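You operate a simulated robot arm through the tools that you are given. There is no shell and no other tool. Be economical: measure what you need, move in short steps, check, and stop when the job is done.

Carry out the task below with a simulated two-armed robot. There is one attempt and no reset: what you move stays moved.

JOB
Sleeve the worn blue die, clip it, leave it on the small table.
Fine: checker off first (a live one loses its zero); hold checker and sleeve while you work key and clip.

Only the result counts: the job must be done as asked and must still hold three seconds after the hand-in. Knocking over, shifting, dropping, spilling or breaking anything else fails it.

ROBOT AND FRAMES
Two 7-joint arms with two-finger parallel grippers on one trunk, on a base that drives. Base frame: it is fixed to the floor where the robot stands at the start and does not move with it; the origin is under the middle of the robot, x ahead of it, y to its left, z up. Readings come in cm, degrees, newtons and seconds.
The left shoulder is at the start at [6, 14.3, 97.8], the right one opposite. With the tool pointing down near the work surface each hand reaches from about 32 to 74 cm from the robot's upright axis, wherever it stands, measured 20 degrees to its own side. Places, roughly: checker key [50, 10, 90]; green cup (7x7x14 cm) [90, 50, 90]; grey sleeve [60, 40, 90]; rack keeper [60, -20, 100]; sleeve clip [60, 30, 100]; top of the small plywood table [120, -90, 80]. Payload 1.57 kg a hand.
The tool frame of a hand sits at the grasp point between the pads (the TCP): z along the fingers, y along the line on which they close. The tips reach 3 cm beyond it. Largest opening 11 cm; finger width 2.4, thickness 1.2; the body of the gripper, 4.8 by 11.2 cm, starts 7.8 cm behind the TCP.
Orientation is that of the tool frame in the base frame, as [roll, pitch, yaw] about the fixed x, y, z axes, in that order (R = Rz(yaw) Ry(pitch) Rx(roll)). With the fingers straight down and closing along the base's y, the tool's x points along the base's -x, its y along +y and its z along -z.

CONTROLS
- The arms move only by the tool arm_command. It takes "left_steps", "right_steps" or both (then of equal length, played together; a hand with none holds still); each is a list of rows, each a list of 3 entries, a list of its own where there are three numbers: the turn, a rotation vector about the tool's x, y, z in units of 5 degrees (1.0 is 5 degrees), then the shift along the tool's x, y, z in units of 50 mm (1.0 is 50 mm), then the gripper command, from -1 (shut) to 1 (fully open), values between in proportion. In form: [[[ax, ay, az], [dx, dy, dz], gripper], ...]. A call has 1 to 12 rows; each row shifts and turns the commanded pose from where the row before left it, along the tool's axes as they then stand. A call with a number of a shift or a turn outside -1 to 1 is refused whole. Each row takes 0.2 s and may step no farther than 5 cm and 8.6 degrees from the row before; otherwise, or with a gripper value out of range, the whole call is refused. Where a pose cannot be reached the arm comes as near as it can. A force on the tool above 70 N (or 10 N above the force at the start of the call, whichever is more), or a blocked arm, ends the call early, and 0.2 s more pass. The fingers move at their own pace (about 4.5 cm/s each) and stop on an object; they squeeze with about 37 N. The grip force told is the motor's: it shows also when the fingers shut on nothing. Time passes only in rows, and 0.2 s behind the last, so rows that do not move let the fingers close. The reply holds the time, the measured pose of the TCP, the force on the tool along the base axes, the opening and the grip force, in the units named above and with some noise, with the torque about the TCP (base axes, N m) and any sound that the robot's microphone picked up.
- Cameras (640 x 400 px; columns grow to the right, rows downward): "scene" is now at [4.65, 1.21, 158.62]; the picture's right is [0.14, -0.99, 0.00], its down [-0.77, -0.11, -0.63] and it looks along [0.62, 0.09, -0.78] (base axes); focal length 255 px, centre (320, 200). "left" rides on the left gripper at [7, -1.6, -14.1] in its tool frame; the picture's right is [0.23, 0.97, 0.00], its down [-0.86, 0.20, -0.48] and it looks along [-0.47, 0.11, 0.88] (tool axes); focal length 222 px, centre (320, 200). "right" rides on the right gripper at [7, 1.6, -14.1] in its tool frame; the picture's right is [-0.23, 0.97, 0.00], its down [-0.86, -0.20, -0.48] and it looks along [-0.47, -0.11, 0.88] (tool axes); focal length 222 px, centre (320, 200). There is no depth. A picture from a camera that has moved, and an enlarged one, comes with that camera's place and axes in the base frame and with its lens.
- grab_frame(camera): a new picture of that camera. It takes no simulated time.
- raise_lower(by): slides the trunk up (or, below 0, down) by that many cm; the arms and the scene camera ride with it, the base frame stays. It gives what a move gives, with no picture.
- base_move(legs): drives the robot by 1 to 6 legs, each [ahead, left, turn to the left] in cm, cm and degrees, along the robot's own axes; the way and the turn of a leg run together, so that a leg with both is an arc; at most 150 cm and 180 degrees a leg. The arms and the cameras ride along, it lands a little off, and it stops where it bumps. It gives what a move gives.
- aim_head(pan, tilt): turns the head with the scene camera to pan (to the left, within 86 degrees either way) and tilt (down, from -29 to 69), counted from straight ahead of the robot. It gives what a move gives.
- inspect(camera, box): a new picture of the part [left, top, right, bottom] of that camera's present view, enlarged. It takes no simulated time.
- job_done(): hands the job in; it is judged then, once.

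Go step by step. Nothing tells you exact positions but the pictures and the camera data: compare them with the known pose of the tool, close in by small moves and look again before you grip or let go. The budget is 120 turns and 88 pictures, counting those below and the enlarged ones. Unless the task says otherwise, let go and move clear before handing in, and close with one line.

The tools are called after ">>>" as a command line: name --argument value ..., lists and objects as JSON in quotes. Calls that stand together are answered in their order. arm_command: Moves the arms, as the interface text tells. Its arguments: {"type":"object","properties":{"left_steps":{"type":"array","items":{"type":"array"}},"right_steps":{"type":"array","items":{"type":"array"}}},"required":[]} The other tools are called the same way: raise_lower (by) slides the trunk up or down; base_move (legs) drives the base; aim_head (pan, tilt) turns the head that bears the scene camera; grab_frame (camera) takes a picture; inspect (camera, box) takes an enlarged picture of a part of a camera's view; job_done () hands the job in.

At the start:

```text
time_s: 0.0
left_tool_pos: [43.7, 31.08, 113.74]
left_orientation: [179.9, 0.1, 180.0]
left_wrist_force: [-0.2, -0.5, 1.2]
left_moment: [0.01, 0.01, 0.02]
left_finger_gap: 11.0
left_grasp_force: 0.1
right_tool_pos: [51.02, -6.45, 113.82]
right_orientation: [179.9, 0.1, -180.0]
right_wrist_force: [-0.5, 0.4, 0.0]
right_moment: [0.04, 0.0, -0.03]
right_finger_gap: 11.03
right_grasp_force: 0.1
trunk travel left (down, up): [-57.7, 1.3]
robot x, y, heading: [0.04, 0.06, 0.1]
head pan, tilt: [8.2, 51.2]
```

scene: 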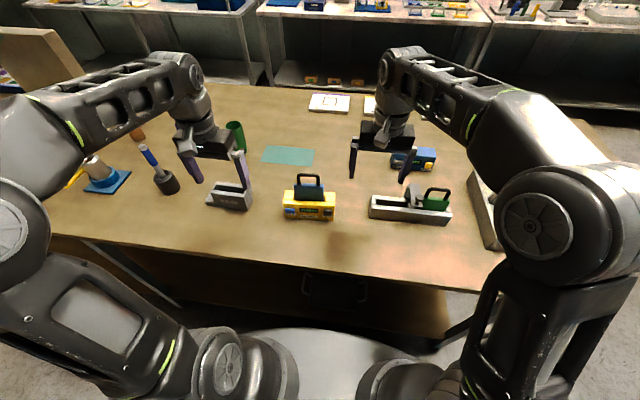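
right: 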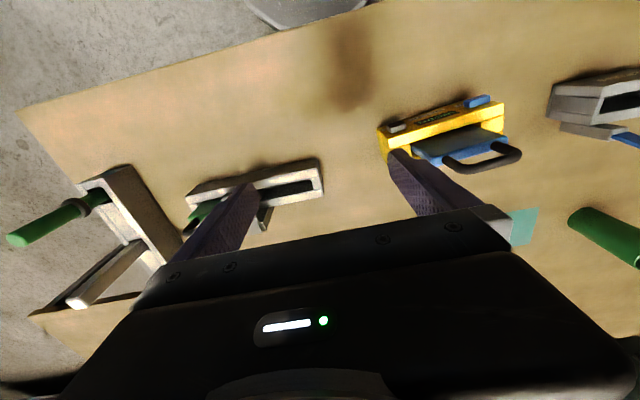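
left: 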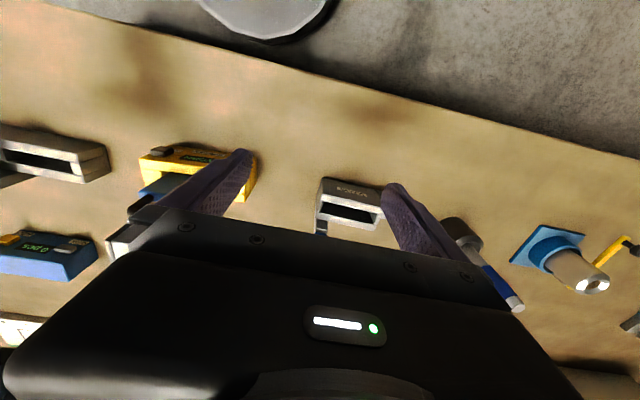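

I see a yellow checker with a blue-bodied handled die in it, a grey sleeve to the left, and a rack with a green die to the right. I'll look closer at each before moving.

>>> inspect --camera "scene" --box '[260, 150, 360, 230]'

>>> inspect --camera "scene" --box '[120, 110, 270, 220]'

>>> inspect --camera "scene" --box '[340, 80, 510, 250]'

>>> inspect --camera "right" --box '[360, 70, 640, 230]'

```text
5.00 times, centred on (310, 190) of scene
camera zoom: at [4.65, 1.21, 158.62], right [0.14, -0.99, 0.0], down [-0.77, -0.11, -0.63], along [0.62, 0.09, -0.78], focal length 1277 px, centre (370, 250)
```

zoom: 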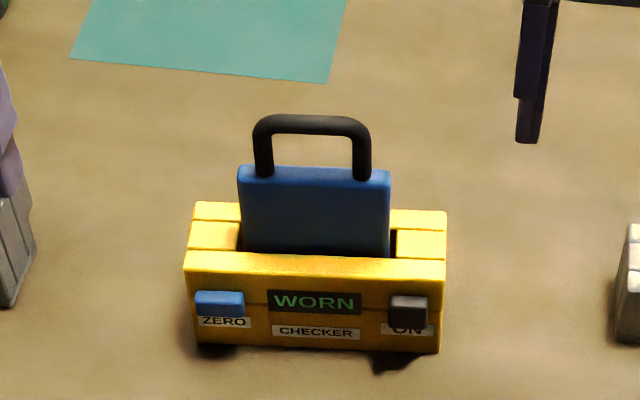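

```text
3.64 times, centred on (195, 165) of scene
camera zoom: at [4.65, 1.21, 158.62], right [0.14, -0.99, 0.0], down [-0.77, -0.11, -0.63], along [0.62, 0.09, -0.78], focal length 929 px, centre (774, 327)
```

zoom: 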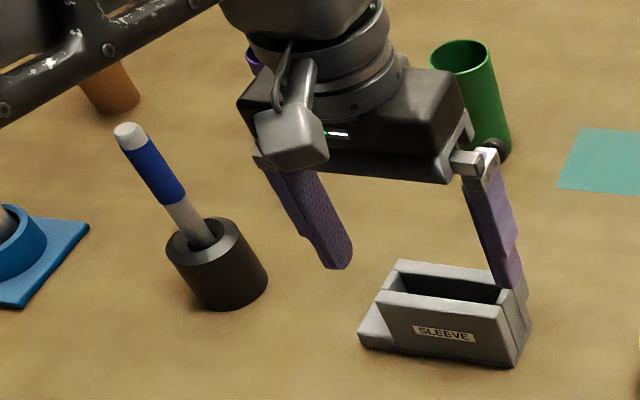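

```text
2.35 times, centred on (425, 165) of scene
camera zoom: at [4.65, 1.21, 158.62], right [0.14, -0.99, 0.0], down [-0.77, -0.11, -0.63], along [0.62, 0.09, -0.78], focal length 601 px, centre (73, 282)
```

zoom: 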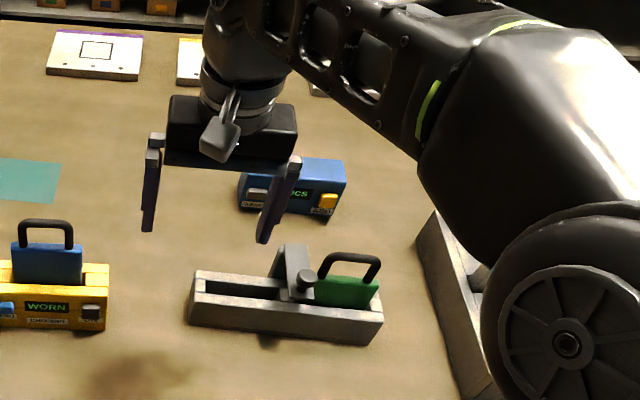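

```text
2.29 times, centred on (500, 150) of right
camera zoom: at [44.08, -4.93, 128.15], right [0.23, 0.97, 0.0], down [0.85, -0.2, 0.48], along [0.47, -0.11, -0.88], focal length 508 px, centre (-91, 314)
```

zoom: 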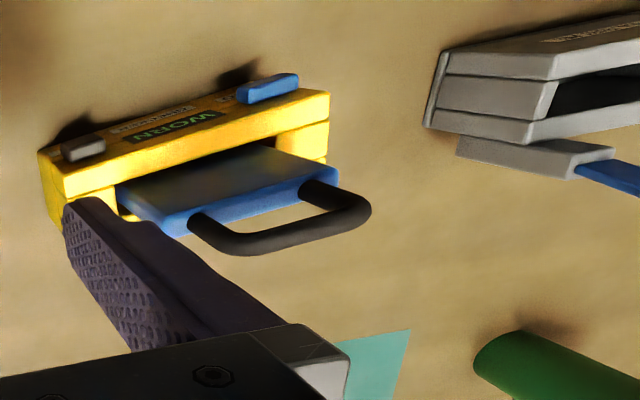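

The yellow checker stands at about x 54–60, y 12, with keys on its front face. The left hand hides the sleeve and clip, so I move both hands aside to see.

>>> arm_command --left_steps '[[[0, 0, 0], [0, 1, 0], 1], [[0, 0, 0], [0, 1, 0], 1], [[0, 0, 0], [0, 1, 0], 1], [[0, 0, 0], [0, 0, 0], 1]]' --right_steps '[[[0, 0, 0], [0.5, -1, 0], 1], [[0, 0, 0], [0.5, -1, 0], 1], [[0, 0, 0], [0.5, -1, 0], 1], [[0, 0, 0], [0, 0, 0], 1]]'

>>> inspect --camera "scene" --box '[180, 130, 280, 220]'

>>> grab_frame --camera "left"

>>> grab_frame --camera "scene"

```text
refused: row 1 steps farther than a row can; nothing moved
```

```text
4.44 times, centred on (230, 175) of scene
camera zoom: at [4.65, 1.21, 158.62], right [0.14, -0.99, 0.0], down [-0.77, -0.11, -0.63], along [0.62, 0.09, -0.78], focal length 1135 px, centre (720, 311)
```

zoom: 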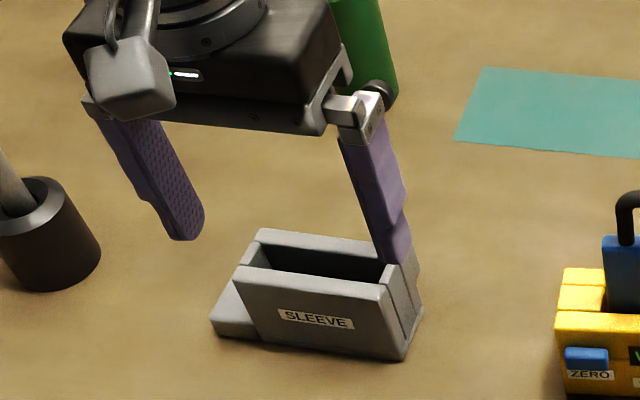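

```text
79 pictures are left
camera left: at [36.71, 29.32, 128.08], right [-0.23, 0.97, 0.0], down [0.85, 0.2, 0.48], along [0.47, 0.11, -0.88], focal length 222 px, centre (320, 200)
```

left: 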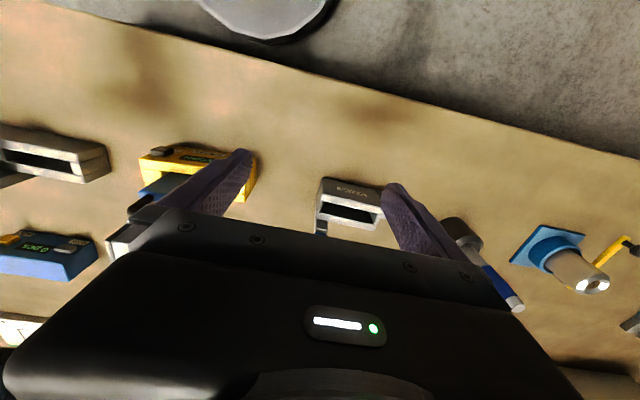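

```text
78 pictures are left
camera scene: at [4.65, 1.21, 158.62], right [0.14, -0.99, 0.0], down [-0.77, -0.11, -0.63], along [0.62, 0.09, -0.78], focal length 255 px, centre (320, 200)
```

scene: 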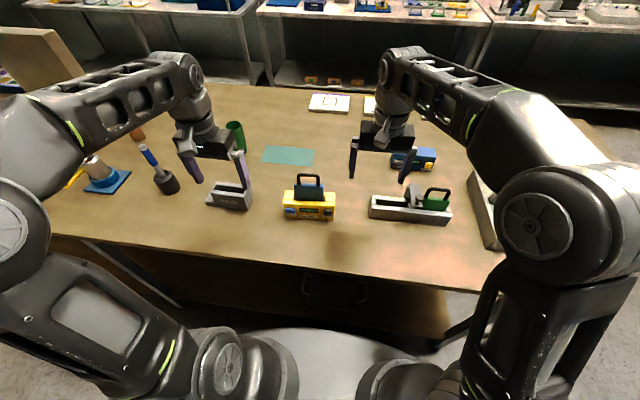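

The step was too long; I redo it with shorter rows.

>>> arm_command --left_steps '[[[0, 0, 0], [0.2, 0.9, 0], 1], [[0, 0, 0], [0.2, 0.9, 0], 1], [[0, 0, 0], [0.2, 0.9, 0], 1], [[0, 0, 0], [0, 0, 0], 1]]' --right_steps '[[[0, 0, 0], [0.2, -0.9, 0], 1], [[0, 0, 0], [0.2, -0.9, 0], 1], [[0, 0, 0], [0.2, -0.9, 0], 1], [[0, 0, 0], [0, 0, 0], 1]]'

>>> inspect --camera "scene" --box '[180, 110, 300, 220]'

>>> grab_frame --camera "left"

>>> grab_frame --camera "right"

```text
time_s: 1.0
left_tool_pos: [40.68, 44.53, 113.81]
left_orientation: [179.9, 0.2, 179.9]
left_wrist_force: [0.0, 0.0, -0.4]
left_moment: [-0.01, 0.0, 0.03]
left_finger_gap: 10.99
left_grasp_force: 0.0
right_tool_pos: [47.92, -20.03, 113.95]
right_orientation: [-180.0, 0.0, 180.0]
right_wrist_force: [0.4, 0.7, 0.3]
right_moment: [-0.02, -0.03, -0.03]
right_finger_gap: 10.98
right_grasp_force: 0.0
trunk travel left (down, up): [-57.7, 1.3]
robot x, y, heading: [0.3, 0.15, 0.2]
head pan, tilt: [8.2, 51.2]
```

```text
3.64 times, centred on (240, 165) of scene
camera zoom: at [4.69, 1.25, 158.61], right [0.14, -0.99, 0.0], down [-0.77, -0.11, -0.63], along [0.62, 0.09, -0.78], focal length 929 px, centre (611, 327)
```

zoom: 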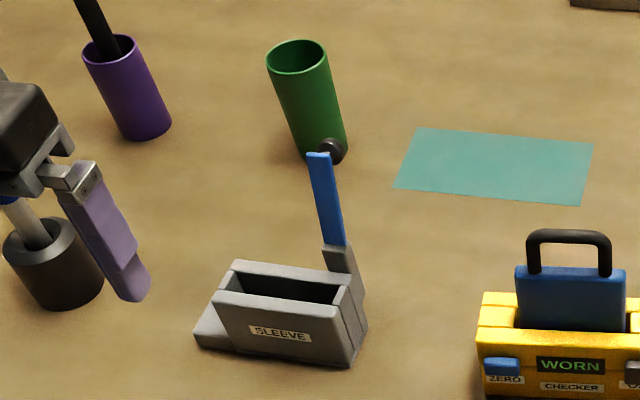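

```text
76 pictures are left
camera left: at [33.63, 42.92, 128.04], right [-0.23, 0.97, 0.0], down [0.85, 0.2, 0.48], along [0.47, 0.11, -0.88], focal length 222 px, centre (320, 200)
```

left: 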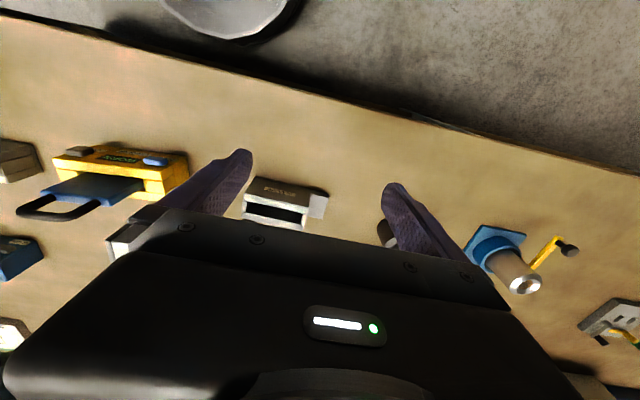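

```text
75 pictures are left
camera right: at [41.01, -18.41, 128.15], right [0.23, 0.97, 0.0], down [0.85, -0.2, 0.48], along [0.47, -0.11, -0.88], focal length 222 px, centre (320, 200)
```

right: 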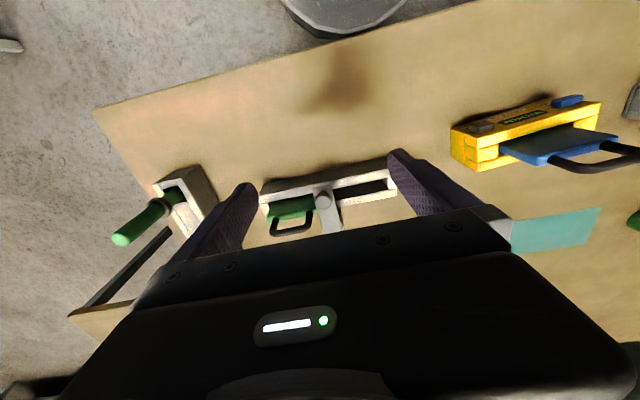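

The sleeve is at x≈55–60, y≈34–50, its clip a lever with a blue tab standing up at the right end. I take close-ups of the sleeve, the keys and the blue checker.

>>> inspect --camera "scene" --box '[210, 145, 260, 215]'

>>> inspect --camera "left" --box '[10, 120, 340, 240]'

>>> inspect --camera "right" --box '[430, 80, 640, 220]'

```text
5.71 times, centred on (235, 180) of scene
camera zoom: at [4.69, 1.25, 158.61], right [0.14, -0.99, 0.0], down [-0.77, -0.11, -0.63], along [0.62, 0.09, -0.78], focal length 1459 px, centre (806, 314)
```

zoom: 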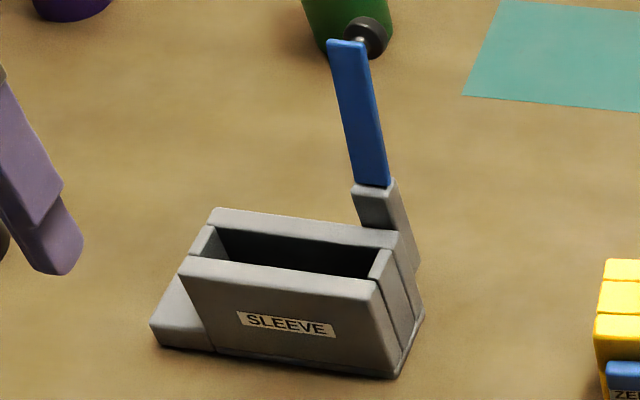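

```text
1.94 times, centred on (175, 180) of left
camera zoom: at [33.63, 42.92, 128.04], right [-0.23, 0.97, 0.0], down [0.85, 0.2, 0.48], along [0.47, 0.11, -0.88], focal length 431 px, centre (601, 239)
```

zoom: 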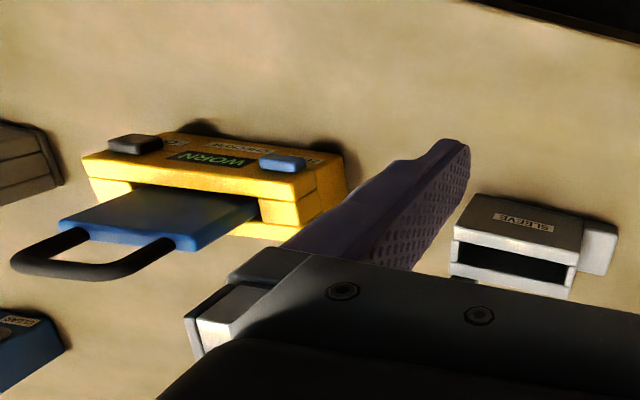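

```text
2.86 times, centred on (535, 150) of right
camera zoom: at [41.01, -18.41, 128.15], right [0.23, 0.97, 0.0], down [0.85, -0.2, 0.48], along [0.47, -0.11, -0.88], focal length 635 px, centre (-294, 343)
```

zoom: 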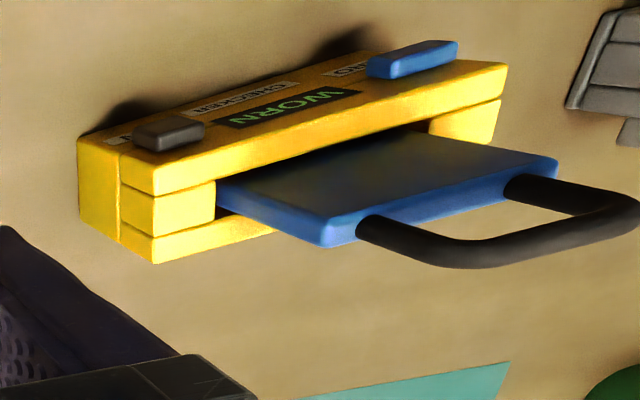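

The sleeve lever is hinged at its right rear; the checker is yawed about 6° (left end nearer me). Plan: left hand clamps the checker's left end by the top strip, right hand presses the ON key. First I rotate the left hand and bring the right hand, shut, in front of the key.

>>> arm_command --left_steps '[[[0, 0, 1], [0, 0, 0], 0.45], [[0, 0, 1], [0, 0, 0], 0.45], [[0, 0, 1], [0, 0, 0], 0.45], [[0, 0, 1], [0, 0, 0], 0.45], [[0, 0, 1], [0, 0, 0], 0.45], [[0, 0, 1], [0, 0, 0], 0.45], [[0, 0, 1], [0, 0, 0], 0.45], [[0, 0, 1], [0, 0, 0], 0.45], [[0, 0, 1], [0, 0, 0], 0.45], [[0, 0, 1], [0, 0, 0], 0.45], [[0, 0, 1], [0, 0, 0], 0.45], [[0, 0, 1], [0, 0, 0], 0.45]]' --right_steps '[[[0, 0, 0], [0.1, 0.86, 0], -1], [[0, 0, 0], [0.1, 0.86, 0], -1], [[0, 0, 0], [0.1, 0.86, 0], -1], [[0, 0, 0], [0.1, 0.86, 0], -1], [[0, 0, 0], [0.1, 0.86, 0], -1], [[0, 0, 0], [0.1, 0.86, 0], -1], [[0, 0, -0.58], [0, 0, 0], -1], [[0, 0, -0.58], [0, 0, 0], -1], [[0, 0, 0], [0, 0, 0], -1], [[0, 0, 0], [0, 0, 0], -1], [[0, 0, 0], [0, 0, 0], -1], [[0, 0, 0], [0, 0, 0], -1]]'

>>> arm_command --left_steps '[[[0, 0, 1], [0, 0, 0], 0.45], [[0, 0, 1], [0, 0, 0], 0.45], [[0, 0, 1], [0, 0, 0], 0.45], [[0, 0, 1], [0, 0, 0], 0.45], [[0, 0, 0.84], [0, 0, 0], 0.45], [[0, 0, 0], [-0.74, 0.37, 0], 0.45], [[0, 0, 0], [-0.74, 0.37, 0], 0.45], [[0, 0, 0], [-0.74, 0.37, 0], 0.45], [[0, 0, 0], [-0.74, 0.37, 0], 0.45], [[0, 0, 0], [-0.74, 0.37, 0], 0.45], [[0, 0, 0], [-0.74, 0.37, 0], 0.45], [[0, 0, 0], [-0.74, 0.37, 0], 0.45]]'

>>> grab_frame --camera "left"

>>> grab_frame --camera "right"

>>> grab_frame --camera "scene"

```text
time_s: 3.6
left_tool_pos: [40.76, 44.62, 113.93]
left_orientation: [179.9, 0.0, 120.0]
left_wrist_force: [-0.1, 0.3, 0.0]
left_moment: [0.01, -0.01, 0.01]
left_finger_gap: 7.98
left_grasp_force: 0.1
right_tool_pos: [44.97, 5.77, 113.92]
right_orientation: [180.0, 0.1, -174.2]
right_wrist_force: [-0.3, -0.4, -0.1]
right_moment: [0.01, 0.0, 0.02]
right_finger_gap: 0.0
right_grasp_force: 21.3
trunk travel left (down, up): [-57.7, 1.3]
robot x, y, heading: [-0.21, -0.07, -0.0]
head pan, tilt: [8.2, 51.2]
```

```text
time_s: 6.2
left_tool_pos: [54.98, 21.7, 113.87]
left_orientation: [179.8, 0.0, 95.8]
left_wrist_force: [-0.6, -0.3, 0.1]
left_moment: [-0.05, 0.01, 0.0]
left_finger_gap: 8.0
left_grasp_force: 0.1
left hand out of reach, approached as far as the arm can: row 12
right_tool_pos: [45.0, 6.0, 114.01]
right_orientation: [180.0, 0.1, -174.2]
right_wrist_force: [-0.2, -0.3, -0.5]
right_moment: [-0.04, -0.02, 0.02]
right_finger_gap: 0.01
right_grasp_force: 20.7
trunk travel left (down, up): [-57.7, 1.3]
robot x, y, heading: [-0.06, -0.17, -0.1]
head pan, tilt: [8.2, 51.2]
```

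```text
71 pictures are left
camera left: at [52.68, 28.53, 128.02], right [0.95, 0.33, 0.0], down [0.28, -0.83, 0.48], along [0.16, -0.45, -0.88], focal length 222 px, centre (320, 200)
```

left: 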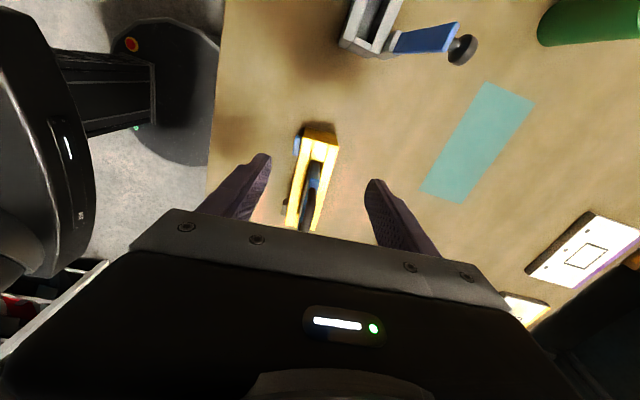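

```text
70 pictures are left
camera right: at [37.93, 6.74, 128.18], right [0.13, 0.99, 0.0], down [0.87, -0.11, 0.48], along [0.48, -0.06, -0.88], focal length 222 px, centre (320, 200)
```

right: 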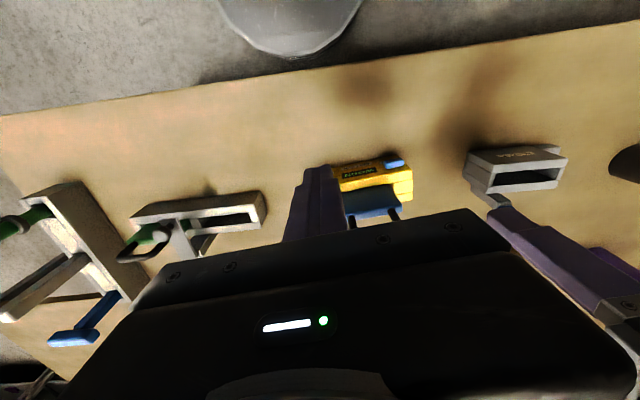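

```text
69 pictures are left
camera scene: at [4.59, 1.33, 158.62], right [0.14, -0.99, 0.0], down [-0.77, -0.11, -0.63], along [0.62, 0.09, -0.78], focal length 255 px, centre (320, 200)
```

scene: 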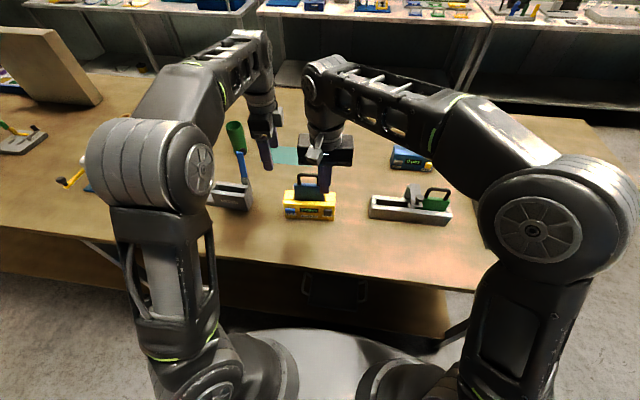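

The lever leans back (+x) with a dark knob at about (63.6, 34.6, 105), so it folds forward over the slot. I lower the left hand toward the checker's left end and look again.

>>> arm_command --left_steps '[[[0, 0, 0], [0, 0, 0.8], 0.45], [[0, 0, 0], [0, 0, 0.8], 0.45], [[0, 0, 0], [0, 0, 0.4], 0.45]]'

>>> inspect --camera "left" --box '[220, 90, 420, 240]'

>>> inspect --camera "scene" --box '[230, 110, 350, 230]'

```text
time_s: 7.0
left_tool_pos: [55.03, 21.91, 103.72]
left_orientation: [179.9, -0.2, 95.8]
left_wrist_force: [0.1, 0.8, 0.0]
left_moment: [0.02, 0.01, -0.01]
left_finger_gap: 7.97
left_grasp_force: 0.1
right_tool_pos: [45.1, 5.82, 113.98]
right_orientation: [-180.0, 0.1, -174.2]
right_wrist_force: [0.2, 0.2, -0.2]
right_moment: [-0.01, -0.03, 0.0]
right_finger_gap: 0.0
right_grasp_force: 21.7
trunk travel left (down, up): [-57.7, 1.3]
robot x, y, heading: [0.0, -0.09, -0.0]
head pan, tilt: [8.2, 51.2]
```

```text
2.67 times, centred on (320, 165) of left
camera zoom: at [52.71, 28.61, 117.92], right [0.95, 0.33, 0.0], down [0.29, -0.83, 0.48], along [0.16, -0.45, -0.88], focal length 592 px, centre (320, 293)
```

zoom: 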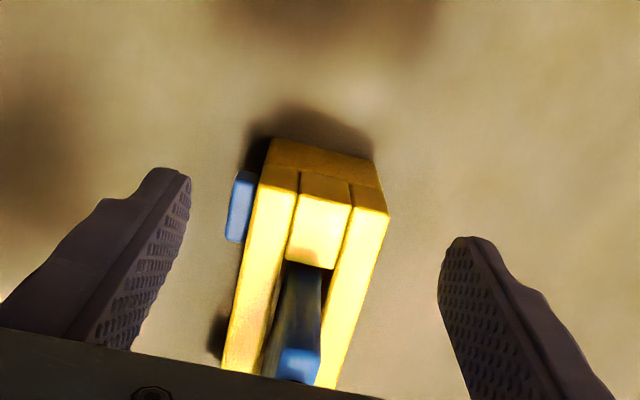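

```text
3.33 times, centred on (290, 170) of scene
camera zoom: at [4.67, 1.22, 158.62], right [0.14, -0.99, 0.0], down [-0.77, -0.11, -0.63], along [0.62, 0.09, -0.78], focal length 851 px, centre (420, 300)
```

zoom: 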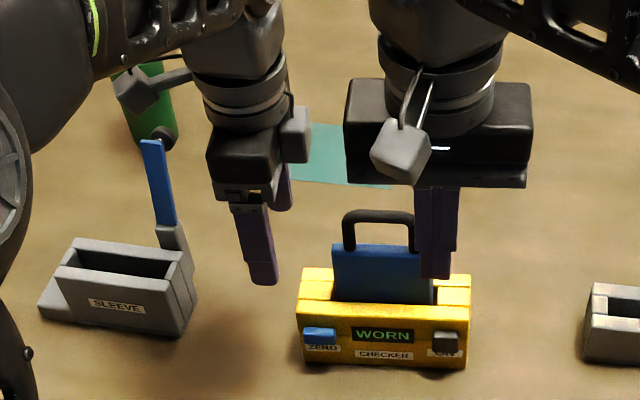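

The checker's left end centre is at about (55.75, 20.2), top z≈94. I move over it and down to just above, then check.

>>> arm_command --left_steps '[[[0, 0, 0], [-0.35, 0.11, 0], 0.45], [[0, 0, 0], [0, 0, 0.5], 0.45], [[0, 0, 0], [0, 0, 0.4], 0.45], [[0, 0, 0], [0, 0, 0], 0.45]]'

>>> inspect --camera "left" --box '[220, 90, 420, 240]'

>>> inspect --camera "scene" --box '[255, 150, 335, 220]'

```text
time_s: 8.0
left_tool_pos: [55.92, 20.15, 99.22]
left_orientation: [179.8, -0.1, 95.8]
left_wrist_force: [0.1, -0.3, -0.3]
left_moment: [0.03, 0.01, -0.03]
left_finger_gap: 7.99
left_grasp_force: 0.2
right_tool_pos: [44.97, 5.78, 114.09]
right_orientation: [179.9, 0.1, -174.1]
right_wrist_force: [0.7, 0.0, 1.8]
right_moment: [-0.02, 0.0, 0.02]
right_finger_gap: 0.0
right_grasp_force: 21.3
trunk travel left (down, up): [-57.7, 1.3]
robot x, y, heading: [-0.22, 0.01, -0.1]
head pan, tilt: [8.2, 51.2]
```

```text
2.67 times, centred on (320, 165) of left
camera zoom: at [53.48, 26.86, 113.5], right [0.95, 0.32, 0.0], down [0.28, -0.83, 0.48], along [0.16, -0.45, -0.88], focal length 592 px, centre (320, 293)
```

zoom: 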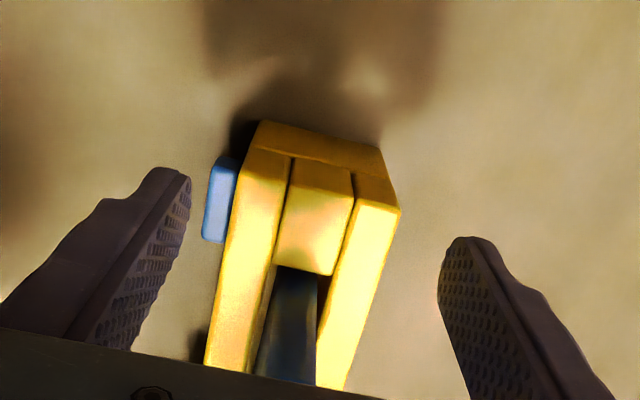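

```text
5.71 times, centred on (295, 185) of scene
camera zoom: at [4.64, 1.22, 158.62], right [0.14, -0.99, 0.0], down [-0.77, -0.11, -0.63], along [0.62, 0.09, -0.78], focal length 1459 px, centre (463, 286)
```

zoom: 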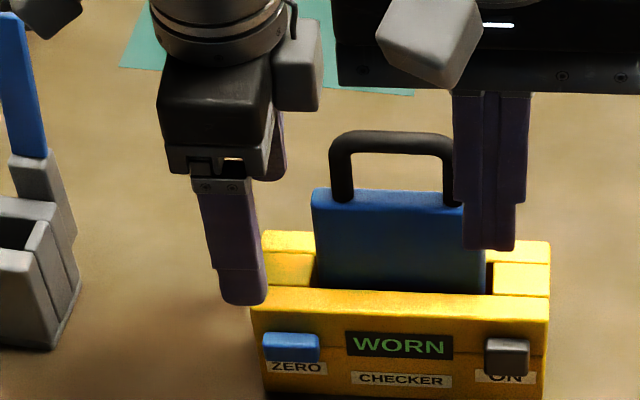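

The centring is good: top edge ≈94.6, ZERO key top ≈91.8. I lower until the tips are at ≈92.9 and close gently.

>>> arm_command --left_steps '[[[0, 0, 0], [0, 0, 0.34], 0.45], [[0, 0, 0], [0, 0, 0.34], 0.45], [[0, 0, 0], [0, 0, 0], 0.2], [[0, 0, 0], [0, 0, 0], 0.1], [[0, 0, 0], [0, 0, 0], 0.1]]'

>>> inspect --camera "scene" --box '[255, 150, 335, 220]'

>>> inspect --camera "left" --box '[220, 90, 420, 240]'

```text
time_s: 9.2
left_tool_pos: [55.81, 20.23, 95.96]
left_orientation: [179.9, -0.1, 95.8]
left_wrist_force: [0.8, -0.3, -0.9]
left_moment: [0.01, 0.01, -0.02]
left_finger_gap: 6.1
left_grasp_force: 0.3
right_tool_pos: [44.98, 5.71, 113.97]
right_orientation: [179.9, 0.1, -174.1]
right_wrist_force: [0.2, -0.9, -0.2]
right_moment: [-0.02, 0.0, 0.02]
right_finger_gap: 0.01
right_grasp_force: 21.5
trunk travel left (down, up): [-57.7, 1.3]
robot x, y, heading: [0.39, 0.24, -0.0]
head pan, tilt: [8.2, 51.2]
```

```text
5.71 times, centred on (295, 185) of scene
camera zoom: at [4.67, 1.21, 158.62], right [0.14, -0.99, 0.0], down [-0.77, -0.11, -0.63], along [0.62, 0.09, -0.78], focal length 1459 px, centre (463, 286)
```

zoom: 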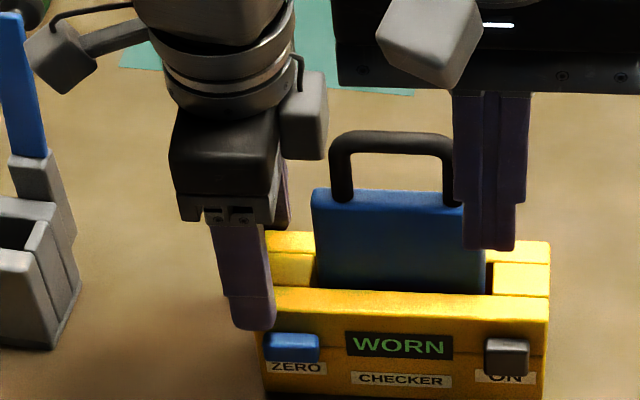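

```text
2.67 times, centred on (320, 165) of left
camera zoom: at [53.45, 26.82, 110.08], right [0.95, 0.32, 0.0], down [0.28, -0.83, 0.48], along [0.16, -0.45, -0.88], focal length 592 px, centre (320, 293)
```

zoom: 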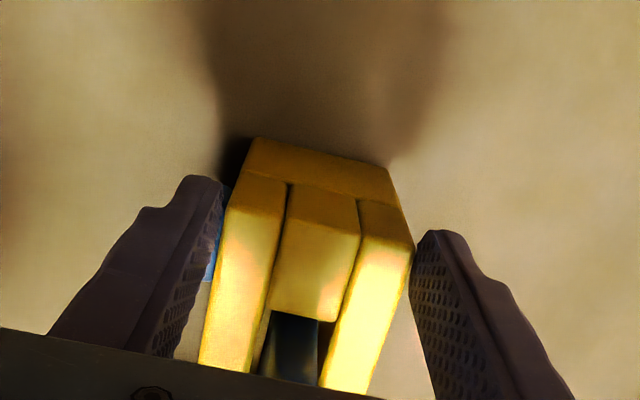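

The tips sit just above the ZERO key. I close to clamp.

>>> arm_command --left_steps '[[[0, 0, 0], [0, 0, 0], 0.05], [[0, 0, 0], [0, 0, 0], 0.0], [[0, 0, 0], [0, 0, 0], -0.2], [[0, 0, 0], [0, 0, 0], -1], [[0, 0, 0], [0, 0, 0], -1]]' --right_steps '[[[0, 0, 0], [0, 0, 0.9], -1], [[0, 0, 0], [0, 0, 0.9], -1], [[0, 0, 0], [0, 0, 0.9], -1], [[0, 0, 0], [0, 0, 0.9], -1], [[0, 0, 0], [0, 0, 0.8], -1]]'

>>> inspect --camera "scene" --box '[255, 150, 355, 230]'

>>> inspect --camera "right" --box '[220, 90, 420, 240]'

```text
time_s: 10.4
left_tool_pos: [55.85, 20.03, 95.98]
left_orientation: [179.9, -0.1, 95.7]
left_wrist_force: [0.8, 1.2, -0.5]
left_moment: [-0.07, 0.1, -0.2]
left_finger_gap: 5.96
left_grasp_force: 37.4
right_tool_pos: [45.03, 5.9, 91.69]
right_orientation: [-180.0, 0.2, -174.2]
right_wrist_force: [0.6, 0.7, -0.1]
right_moment: [-0.02, -0.01, -0.04]
right_finger_gap: 0.01
right_grasp_force: 21.5
trunk travel left (down, up): [-57.7, 1.3]
robot x, y, heading: [0.15, -0.17, -0.1]
head pan, tilt: [8.2, 51.2]
```

```text
5.00 times, centred on (305, 190) of scene
camera zoom: at [4.64, 1.22, 158.62], right [0.14, -0.99, 0.0], down [-0.77, -0.11, -0.63], along [0.62, 0.09, -0.78], focal length 1277 px, centre (395, 250)
```

zoom: 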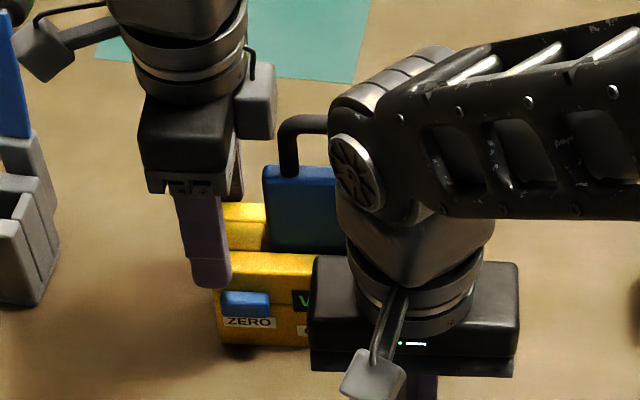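

```text
2.67 times, centred on (320, 165) of right
camera zoom: at [37.96, 6.73, 106.02], right [0.13, 0.99, 0.0], down [0.87, -0.11, 0.48], along [0.48, -0.06, -0.88], focal length 592 px, centre (320, 293)
```

zoom: 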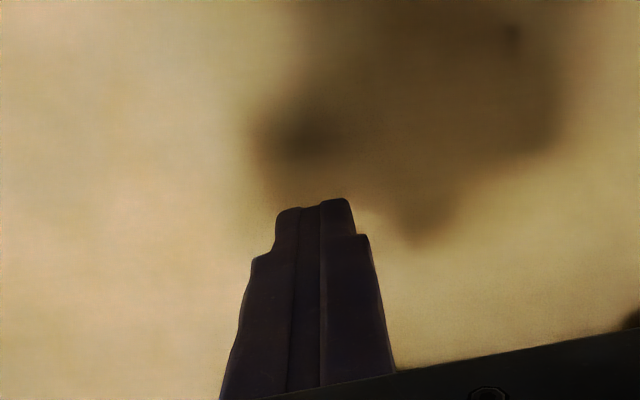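

The checker is clamped (37 N). I bring the shut right fingers up close to the ON key at (53.3, 5.7).

>>> arm_command --right_steps '[[[0, 0, 0], [-0.4, -0.17, 0], -1], [[0, 0, 0], [-0.5, 0, 0], -1], [[0, 0, 0], [-0.35, 0, 0], -1], [[0, 0, 0], [0, 0, 0], -1]]'

>>> inspect --camera "right" --box '[220, 90, 460, 270]'

>>> grab_frame --camera "left"

```text
time_s: 11.4
left_tool_pos: [55.97, 20.07, 96.0]
left_orientation: [179.9, -0.1, 95.9]
left_wrist_force: [-0.6, 0.1, 2.0]
left_moment: [-0.04, 0.04, -0.09]
left_finger_gap: 5.93
left_grasp_force: 36.3
right_tool_pos: [51.38, 5.6, 91.85]
right_orientation: [179.9, 0.1, -174.3]
right_wrist_force: [-0.3, -0.2, -0.3]
right_moment: [0.01, 0.02, 0.01]
right_finger_gap: 0.0
right_grasp_force: 21.7
trunk travel left (down, up): [-57.7, 1.3]
robot x, y, heading: [0.13, -0.12, 0.2]
head pan, tilt: [8.2, 51.2]
```

```text
2.22 times, centred on (340, 180) of right
camera zoom: at [44.33, 6.49, 106.1], right [0.13, 0.99, 0.0], down [0.87, -0.11, 0.48], along [0.48, -0.06, -0.88], focal length 494 px, centre (276, 244)
```

zoom: 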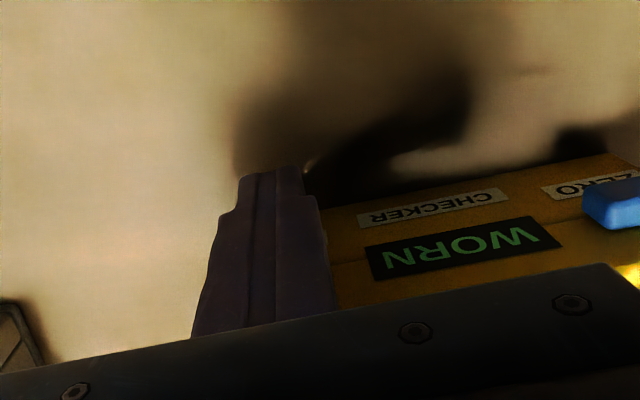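

```text
59 pictures are left
camera left: at [53.43, 26.83, 110.1], right [0.95, 0.32, 0.0], down [0.28, -0.83, 0.48], along [0.16, -0.45, -0.88], focal length 222 px, centre (320, 200)
```

left: 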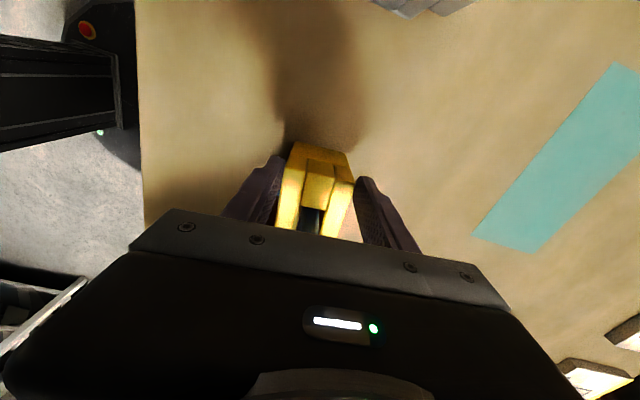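

The display is still on, and the fingers are in front of the key. I press in slowly.

>>> arm_command --right_steps '[[[0, 0, 0], [-0.06, 0, 0], -1], [[0, 0, 0], [-0.06, 0, 0], -1], [[0, 0, 0], [-0.06, 0, 0], -1], [[0, 0, 0], [0, 0, 0], -1]]'

>>> inspect --camera "right" --box '[220, 90, 460, 270]'

```text
time_s: 12.4
left_tool_pos: [55.85, 20.24, 95.95]
left_orientation: [179.9, -0.1, 95.8]
left_wrist_force: [0.7, -0.9, 0.5]
left_moment: [0.17, 0.11, 0.13]
left_finger_gap: 5.97
left_grasp_force: 37.3
right_tool_pos: [52.18, 5.72, 91.88]
right_orientation: [-179.9, 0.0, -174.2]
right_wrist_force: [-2.4, 1.1, 0.2]
right_moment: [0.04, 0.01, 0.03]
right_finger_gap: 0.01
right_grasp_force: 21.4
trunk travel left (down, up): [-57.7, 1.3]
robot x, y, heading: [0.16, 0.01, 0.1]
head pan, tilt: [8.2, 51.2]
heard: click
```

```text
2.22 times, centred on (340, 180) of right
camera zoom: at [45.15, 6.54, 106.12], right [0.13, 0.99, 0.0], down [0.87, -0.11, 0.48], along [0.48, -0.06, -0.88], focal length 494 px, centre (276, 244)
```

zoom: 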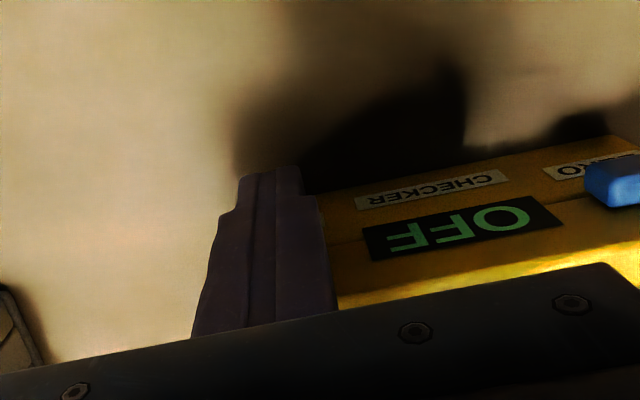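

The checker shows OFF. Left keeps holding; the right hand backs off, rises and turns by 90° to pinch the die's handle bar.

>>> arm_command --right_steps '[[[0, 0, 0], [0.6, 0, 0], -1], [[0, 0, 0], [0.7, 0, 0], -1], [[0, 0, 0], [0, 0, -0.9], -1], [[0, 0, 0], [0, 0, -0.9], -1], [[0, 0, 0], [0, 0, -0.9], -0.4], [[0, 0, 0], [0, 0, -0.9], -0.4], [[0, 0, -1], [0, 0, -0.4], -0.4], [[0, 0, -1], [0, 0, 0], -0.4], [[0, 0, -1], [0, 0, 0], -0.4], [[0, 0, -1], [0, 0, 0], -0.4], [[0, 0, -1], [0, 0, 0], -0.4], [[0, 0, -1], [0, 0, 0], -0.4]]'

>>> arm_command --right_steps '[[[0, 0, -1], [0, 0, 0], -0.4], [[0, 0, -1], [0, 0, 0], -0.4], [[0, 0, -1], [0, 0, 0], -0.4], [[0, 0, -1], [0, 0, 0], -0.4], [[0, 0, -1], [0, 0, 0], -0.4], [[0, 0, -1], [0, 0, 0], -0.4], [[0, 0, -1], [0, 0, 0], -0.4], [[0, 0, -1], [0, 0, 0], -0.4], [[0, 0, -1], [0, 0, 0], -0.4], [[0, 0, -1], [0, 0, 0], -0.4], [[0, 0, -1], [0, 0, 0], -0.4], [[0, 0, -1], [0, 0, 0], -0.4]]'

>>> inspect --camera "scene" --box '[230, 110, 380, 230]'

>>> grab_frame --camera "right"

```text
time_s: 15.0
left_tool_pos: [55.76, 20.15, 96.02]
left_orientation: [179.9, -0.1, 95.9]
left_wrist_force: [-0.4, -0.3, 0.9]
left_moment: [0.05, -0.01, -0.28]
left_finger_gap: 5.94
left_grasp_force: 36.9
right_tool_pos: [45.63, 4.94, 111.89]
right_orientation: [180.0, 0.0, -144.0]
right_wrist_force: [-0.1, -0.1, 1.1]
right_moment: [-0.01, 0.02, -0.02]
right_finger_gap: 3.32
right_grasp_force: 0.1
trunk travel left (down, up): [-57.7, 1.3]
robot x, y, heading: [0.43, -0.21, 0.1]
head pan, tilt: [8.2, 51.2]
```

```text
time_s: 17.6
left_tool_pos: [55.8, 20.01, 95.79]
left_orientation: [179.9, -0.1, 95.8]
left_wrist_force: [-0.4, -1.2, 1.9]
left_moment: [-0.02, 0.03, -0.23]
left_finger_gap: 5.97
left_grasp_force: 36.7
right_tool_pos: [45.68, 4.99, 112.01]
right_orientation: [-179.9, -0.1, -84.1]
right_wrist_force: [0.1, -0.6, -0.9]
right_moment: [0.0, -0.03, -0.01]
right_finger_gap: 3.29
right_grasp_force: 0.0
trunk travel left (down, up): [-57.7, 1.3]
robot x, y, heading: [0.05, 0.0, -0.2]
head pan, tilt: [8.2, 51.2]
```

```text
3.33 times, centred on (305, 170) of scene
camera zoom: at [4.63, 1.21, 158.62], right [0.14, -0.99, 0.0], down [-0.77, -0.11, -0.63], along [0.62, 0.09, -0.78], focal length 851 px, centre (370, 300)
```

zoom: 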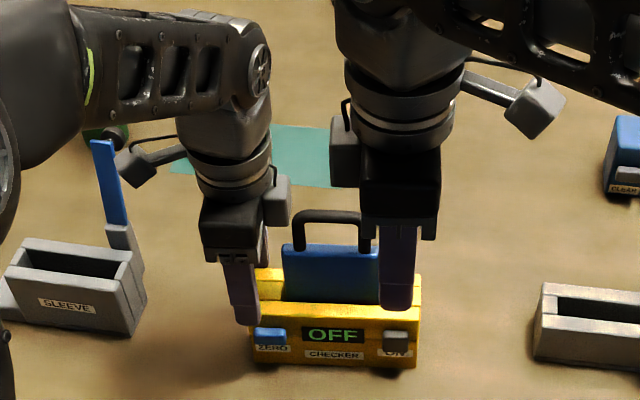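

```text
56 pictures are left
camera right: at [44.91, -2.14, 126.18], right [-0.99, 0.13, 0.0], down [0.11, 0.87, 0.48], along [0.06, 0.47, -0.88], focal length 222 px, centre (320, 200)
```

right: 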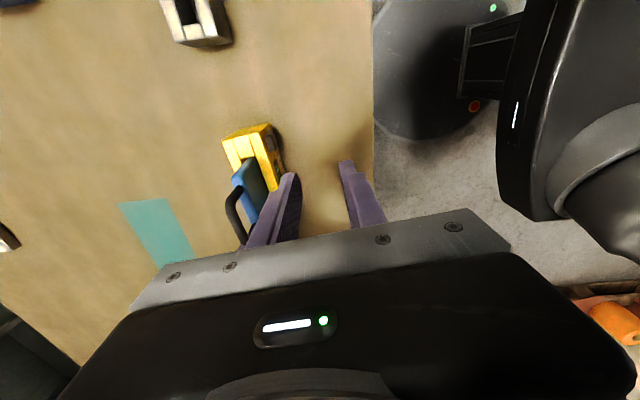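

I move the right hand over the handle at about (56.6, 11.6), staying clear of the left wrist.

>>> arm_command --right_steps '[[[0, 0, 0], [-0.2, -0.8, 0], -0.3], [[0, 0, 0], [-0.4, -0.8, 0], -0.3], [[0, 0, 0], [-0.5, -0.7, 0], -0.3], [[0, 0, 0], [0, 0, 0], -0.3]]'

>>> inspect --camera "right" --box '[220, 90, 420, 240]'

>>> inspect --camera "scene" --box '[240, 110, 360, 210]'

```text
time_s: 18.6
left_tool_pos: [55.71, 20.03, 95.9]
left_orientation: [180.0, -0.1, 95.8]
left_wrist_force: [-0.6, -1.1, -0.2]
left_moment: [0.42, 0.04, -0.15]
left_finger_gap: 5.94
left_grasp_force: 37.0
right_tool_pos: [50.54, 7.09, 111.92]
right_orientation: [-179.8, 0.1, -84.2]
right_wrist_force: [-0.3, -0.6, 0.1]
right_moment: [0.02, -0.01, -0.01]
right_finger_gap: 3.85
right_grasp_force: 0.1
right hand out of reach, approached as far as the arm can: row 2, 3
trunk travel left (down, up): [-57.7, 1.3]
robot x, y, heading: [-0.2, -0.16, 0.2]
head pan, tilt: [8.2, 51.2]
```

```text
2.67 times, centred on (320, 165) of right
camera zoom: at [49.73, -0.24, 126.12], right [-0.99, 0.13, 0.0], down [0.11, 0.87, 0.48], along [0.06, 0.48, -0.88], focal length 592 px, centre (320, 293)
```

zoom: 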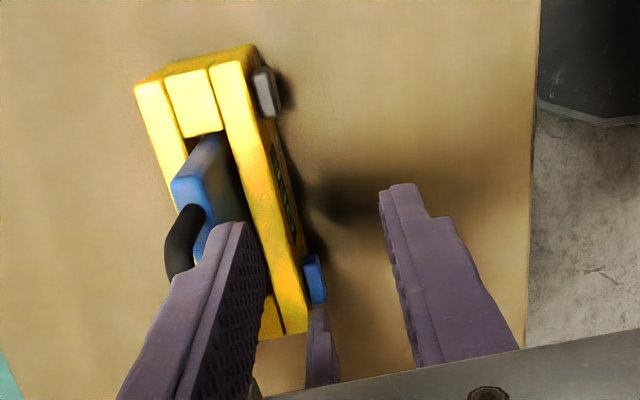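

```text
4.00 times, centred on (300, 160) of scene
camera zoom: at [4.66, 1.13, 158.62], right [0.14, -0.99, 0.0], down [-0.77, -0.11, -0.63], along [0.62, 0.09, -0.78], focal length 1021 px, centre (400, 360)
```

zoom: 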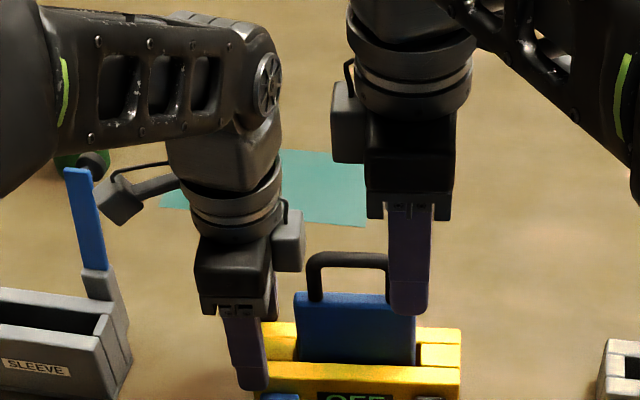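

The right hand can't reach the handle at lifting height from here, so the base must come nearer. I release the checker, lift the hands clear and look under the table edge before driving.

>>> arm_command --left_steps '[[[0, 0, 0], [0, 0, 0], 0.2], [[0, 0, 0], [0, 0, 0], 0.4], [[0, 0, 0], [0, 0, 0], 0.4], [[0, 0, 0], [0, 0, -0.5], 0.4], [[0, 0, 0], [0.5, 0, -0.8], 0.4], [[0, 0, 0], [0.5, -0.3, -0.8], 0.4], [[0, 0, 0], [0.5, -0.5, -0.6], 0.4], [[0, 0, 0], [0, -0.8, -0.3], 0.4]]' --right_steps '[[[0, 0, 0], [0, 0.5, 0], -0.3], [[0, 0, 0], [0, 0.5, 0], -0.3], [[0, 0, 0], [0, 0.5, 0], -0.3], [[0, 0, 0], [0, 0.5, 0], -0.3], [[0, 0, 0], [0, 0.5, 0], -0.3], [[0, 0, 0], [0.5, 0, 0], -0.3], [[0, 0, 0], [0.5, 0, 0], -0.3], [[0, 0, 0], [0, 0, 0], -0.3]]'

>>> aim_head --pan 0 --tilt 69

>>> grab_frame --camera "scene"

>>> grab_frame --camera "right"

```text
time_s: 20.4
left_tool_pos: [46.98, 26.72, 110.79]
left_orientation: [179.7, -0.1, 95.8]
left_wrist_force: [-0.8, 0.4, 0.0]
left_moment: [0.01, 0.0, 0.01]
left_finger_gap: 7.66
left_grasp_force: 0.0
right_tool_pos: [38.48, 0.77, 112.1]
right_orientation: [-179.8, 0.1, -84.2]
right_wrist_force: [-0.7, 0.2, 1.1]
right_moment: [0.03, -0.02, -0.01]
right_finger_gap: 3.85
right_grasp_force: 0.1
trunk travel left (down, up): [-57.7, 1.3]
robot x, y, heading: [-0.17, 0.03, 0.1]
head pan, tilt: [8.2, 51.2]
```

```text
time_s: 21.2
left_tool_pos: [47.04, 26.75, 110.79]
left_orientation: [179.9, -0.2, 95.8]
left_wrist_force: [0.6, 0.6, -0.8]
left_moment: [0.01, 0.02, 0.06]
left_finger_gap: 7.72
left_grasp_force: 0.0
right_tool_pos: [38.58, 0.82, 111.9]
right_orientation: [-179.9, 0.0, -84.2]
right_wrist_force: [-0.2, -1.3, -1.2]
right_moment: [0.01, 0.01, -0.01]
right_finger_gap: 3.85
right_grasp_force: 0.1
trunk travel left (down, up): [-57.7, 1.3]
robot x, y, heading: [-0.04, -0.09, -0.2]
head pan, tilt: [0.0, 68.8]
```

```text
53 pictures are left
camera scene: at [2.71, 0.14, 156.59], right [0.0, -1.0, 0.0], down [-0.93, 0.0, -0.36], along [0.36, 0.0, -0.93], focal length 255 px, centre (320, 200)
```

scene: 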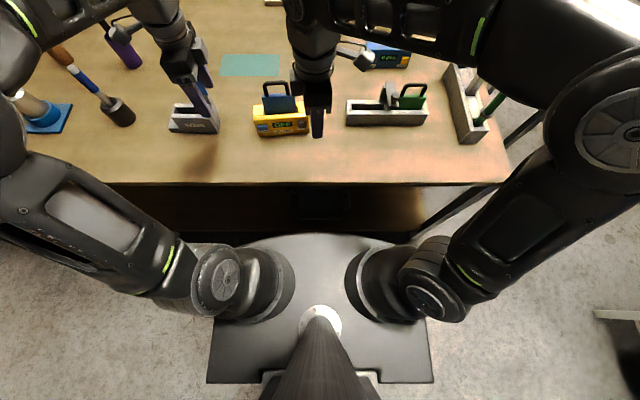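

```text
52 pictures are left
camera right: at [37.73, -6.28, 126.22], right [-0.99, 0.13, 0.0], down [0.11, 0.87, 0.48], along [0.06, 0.47, -0.88], focal length 222 px, centre (320, 200)
```

right: 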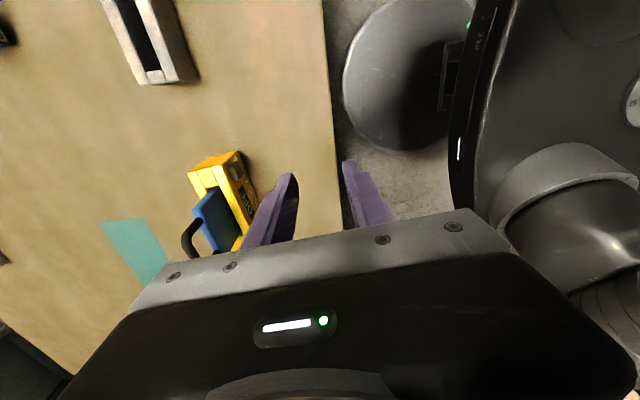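

The base front is at x≈30 and the table edge at x≈35.4, so I can only come about 3 cm nearer. I also shift left 22 cm and turn 10° left to bring the right shoulder closer to the checker.

>>> base_move --legs '[[0, 0, 10], [6.8, 21.1, 0]]'

>>> aim_head --pan -8 --tilt 51

>>> grab_frame --camera "scene"

```text
time_s: 23.6
left_tool_pos: [44.88, 56.44, 110.78]
left_orientation: [179.9, 0.1, 105.7]
left_wrist_force: [-1.1, -0.1, -0.5]
left_moment: [-0.02, -0.03, 0.0]
left_finger_gap: 7.69
left_grasp_force: 0.1
right_tool_pos: [40.81, 29.45, 112.01]
right_orientation: [-179.9, 0.1, -74.4]
right_wrist_force: [0.7, 0.4, 0.1]
right_moment: [-0.02, 0.03, -0.04]
right_finger_gap: 3.84
right_grasp_force: 0.1
trunk travel left (down, up): [-57.7, 1.3]
robot x, y, heading: [3.04, 22.03, 9.7]
head pan, tilt: [0.0, 68.8]
```

```text
time_s: 24.4
left_tool_pos: [44.78, 56.42, 110.78]
left_orientation: [180.0, -0.1, 105.7]
left_wrist_force: [0.0, 1.0, -0.9]
left_moment: [0.02, -0.01, 0.0]
left_finger_gap: 7.71
left_grasp_force: 0.0
right_tool_pos: [40.89, 29.43, 112.07]
right_orientation: [-180.0, 0.0, -74.4]
right_wrist_force: [-0.1, -0.2, 0.9]
right_moment: [0.02, 0.0, -0.01]
right_finger_gap: 3.86
right_grasp_force: 0.0
trunk travel left (down, up): [-57.7, 1.3]
robot x, y, heading: [3.15, 22.03, 9.8]
head pan, tilt: [-8.0, 51.0]
```

```text
51 pictures are left
camera scene: at [7.83, 21.83, 158.64], right [0.03, -1.0, 0.0], down [-0.78, -0.03, -0.63], along [0.63, 0.02, -0.78], focal length 255 px, centre (320, 200)
```

scene: 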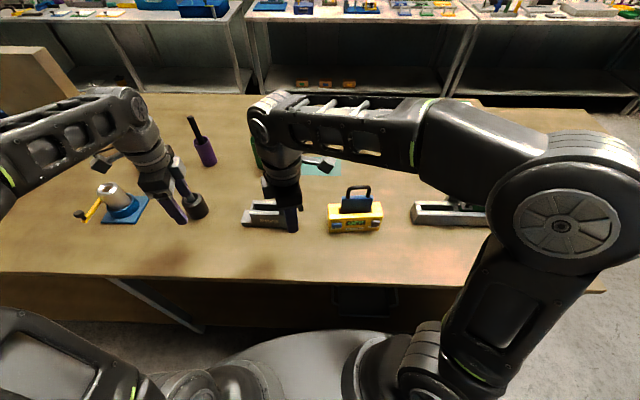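

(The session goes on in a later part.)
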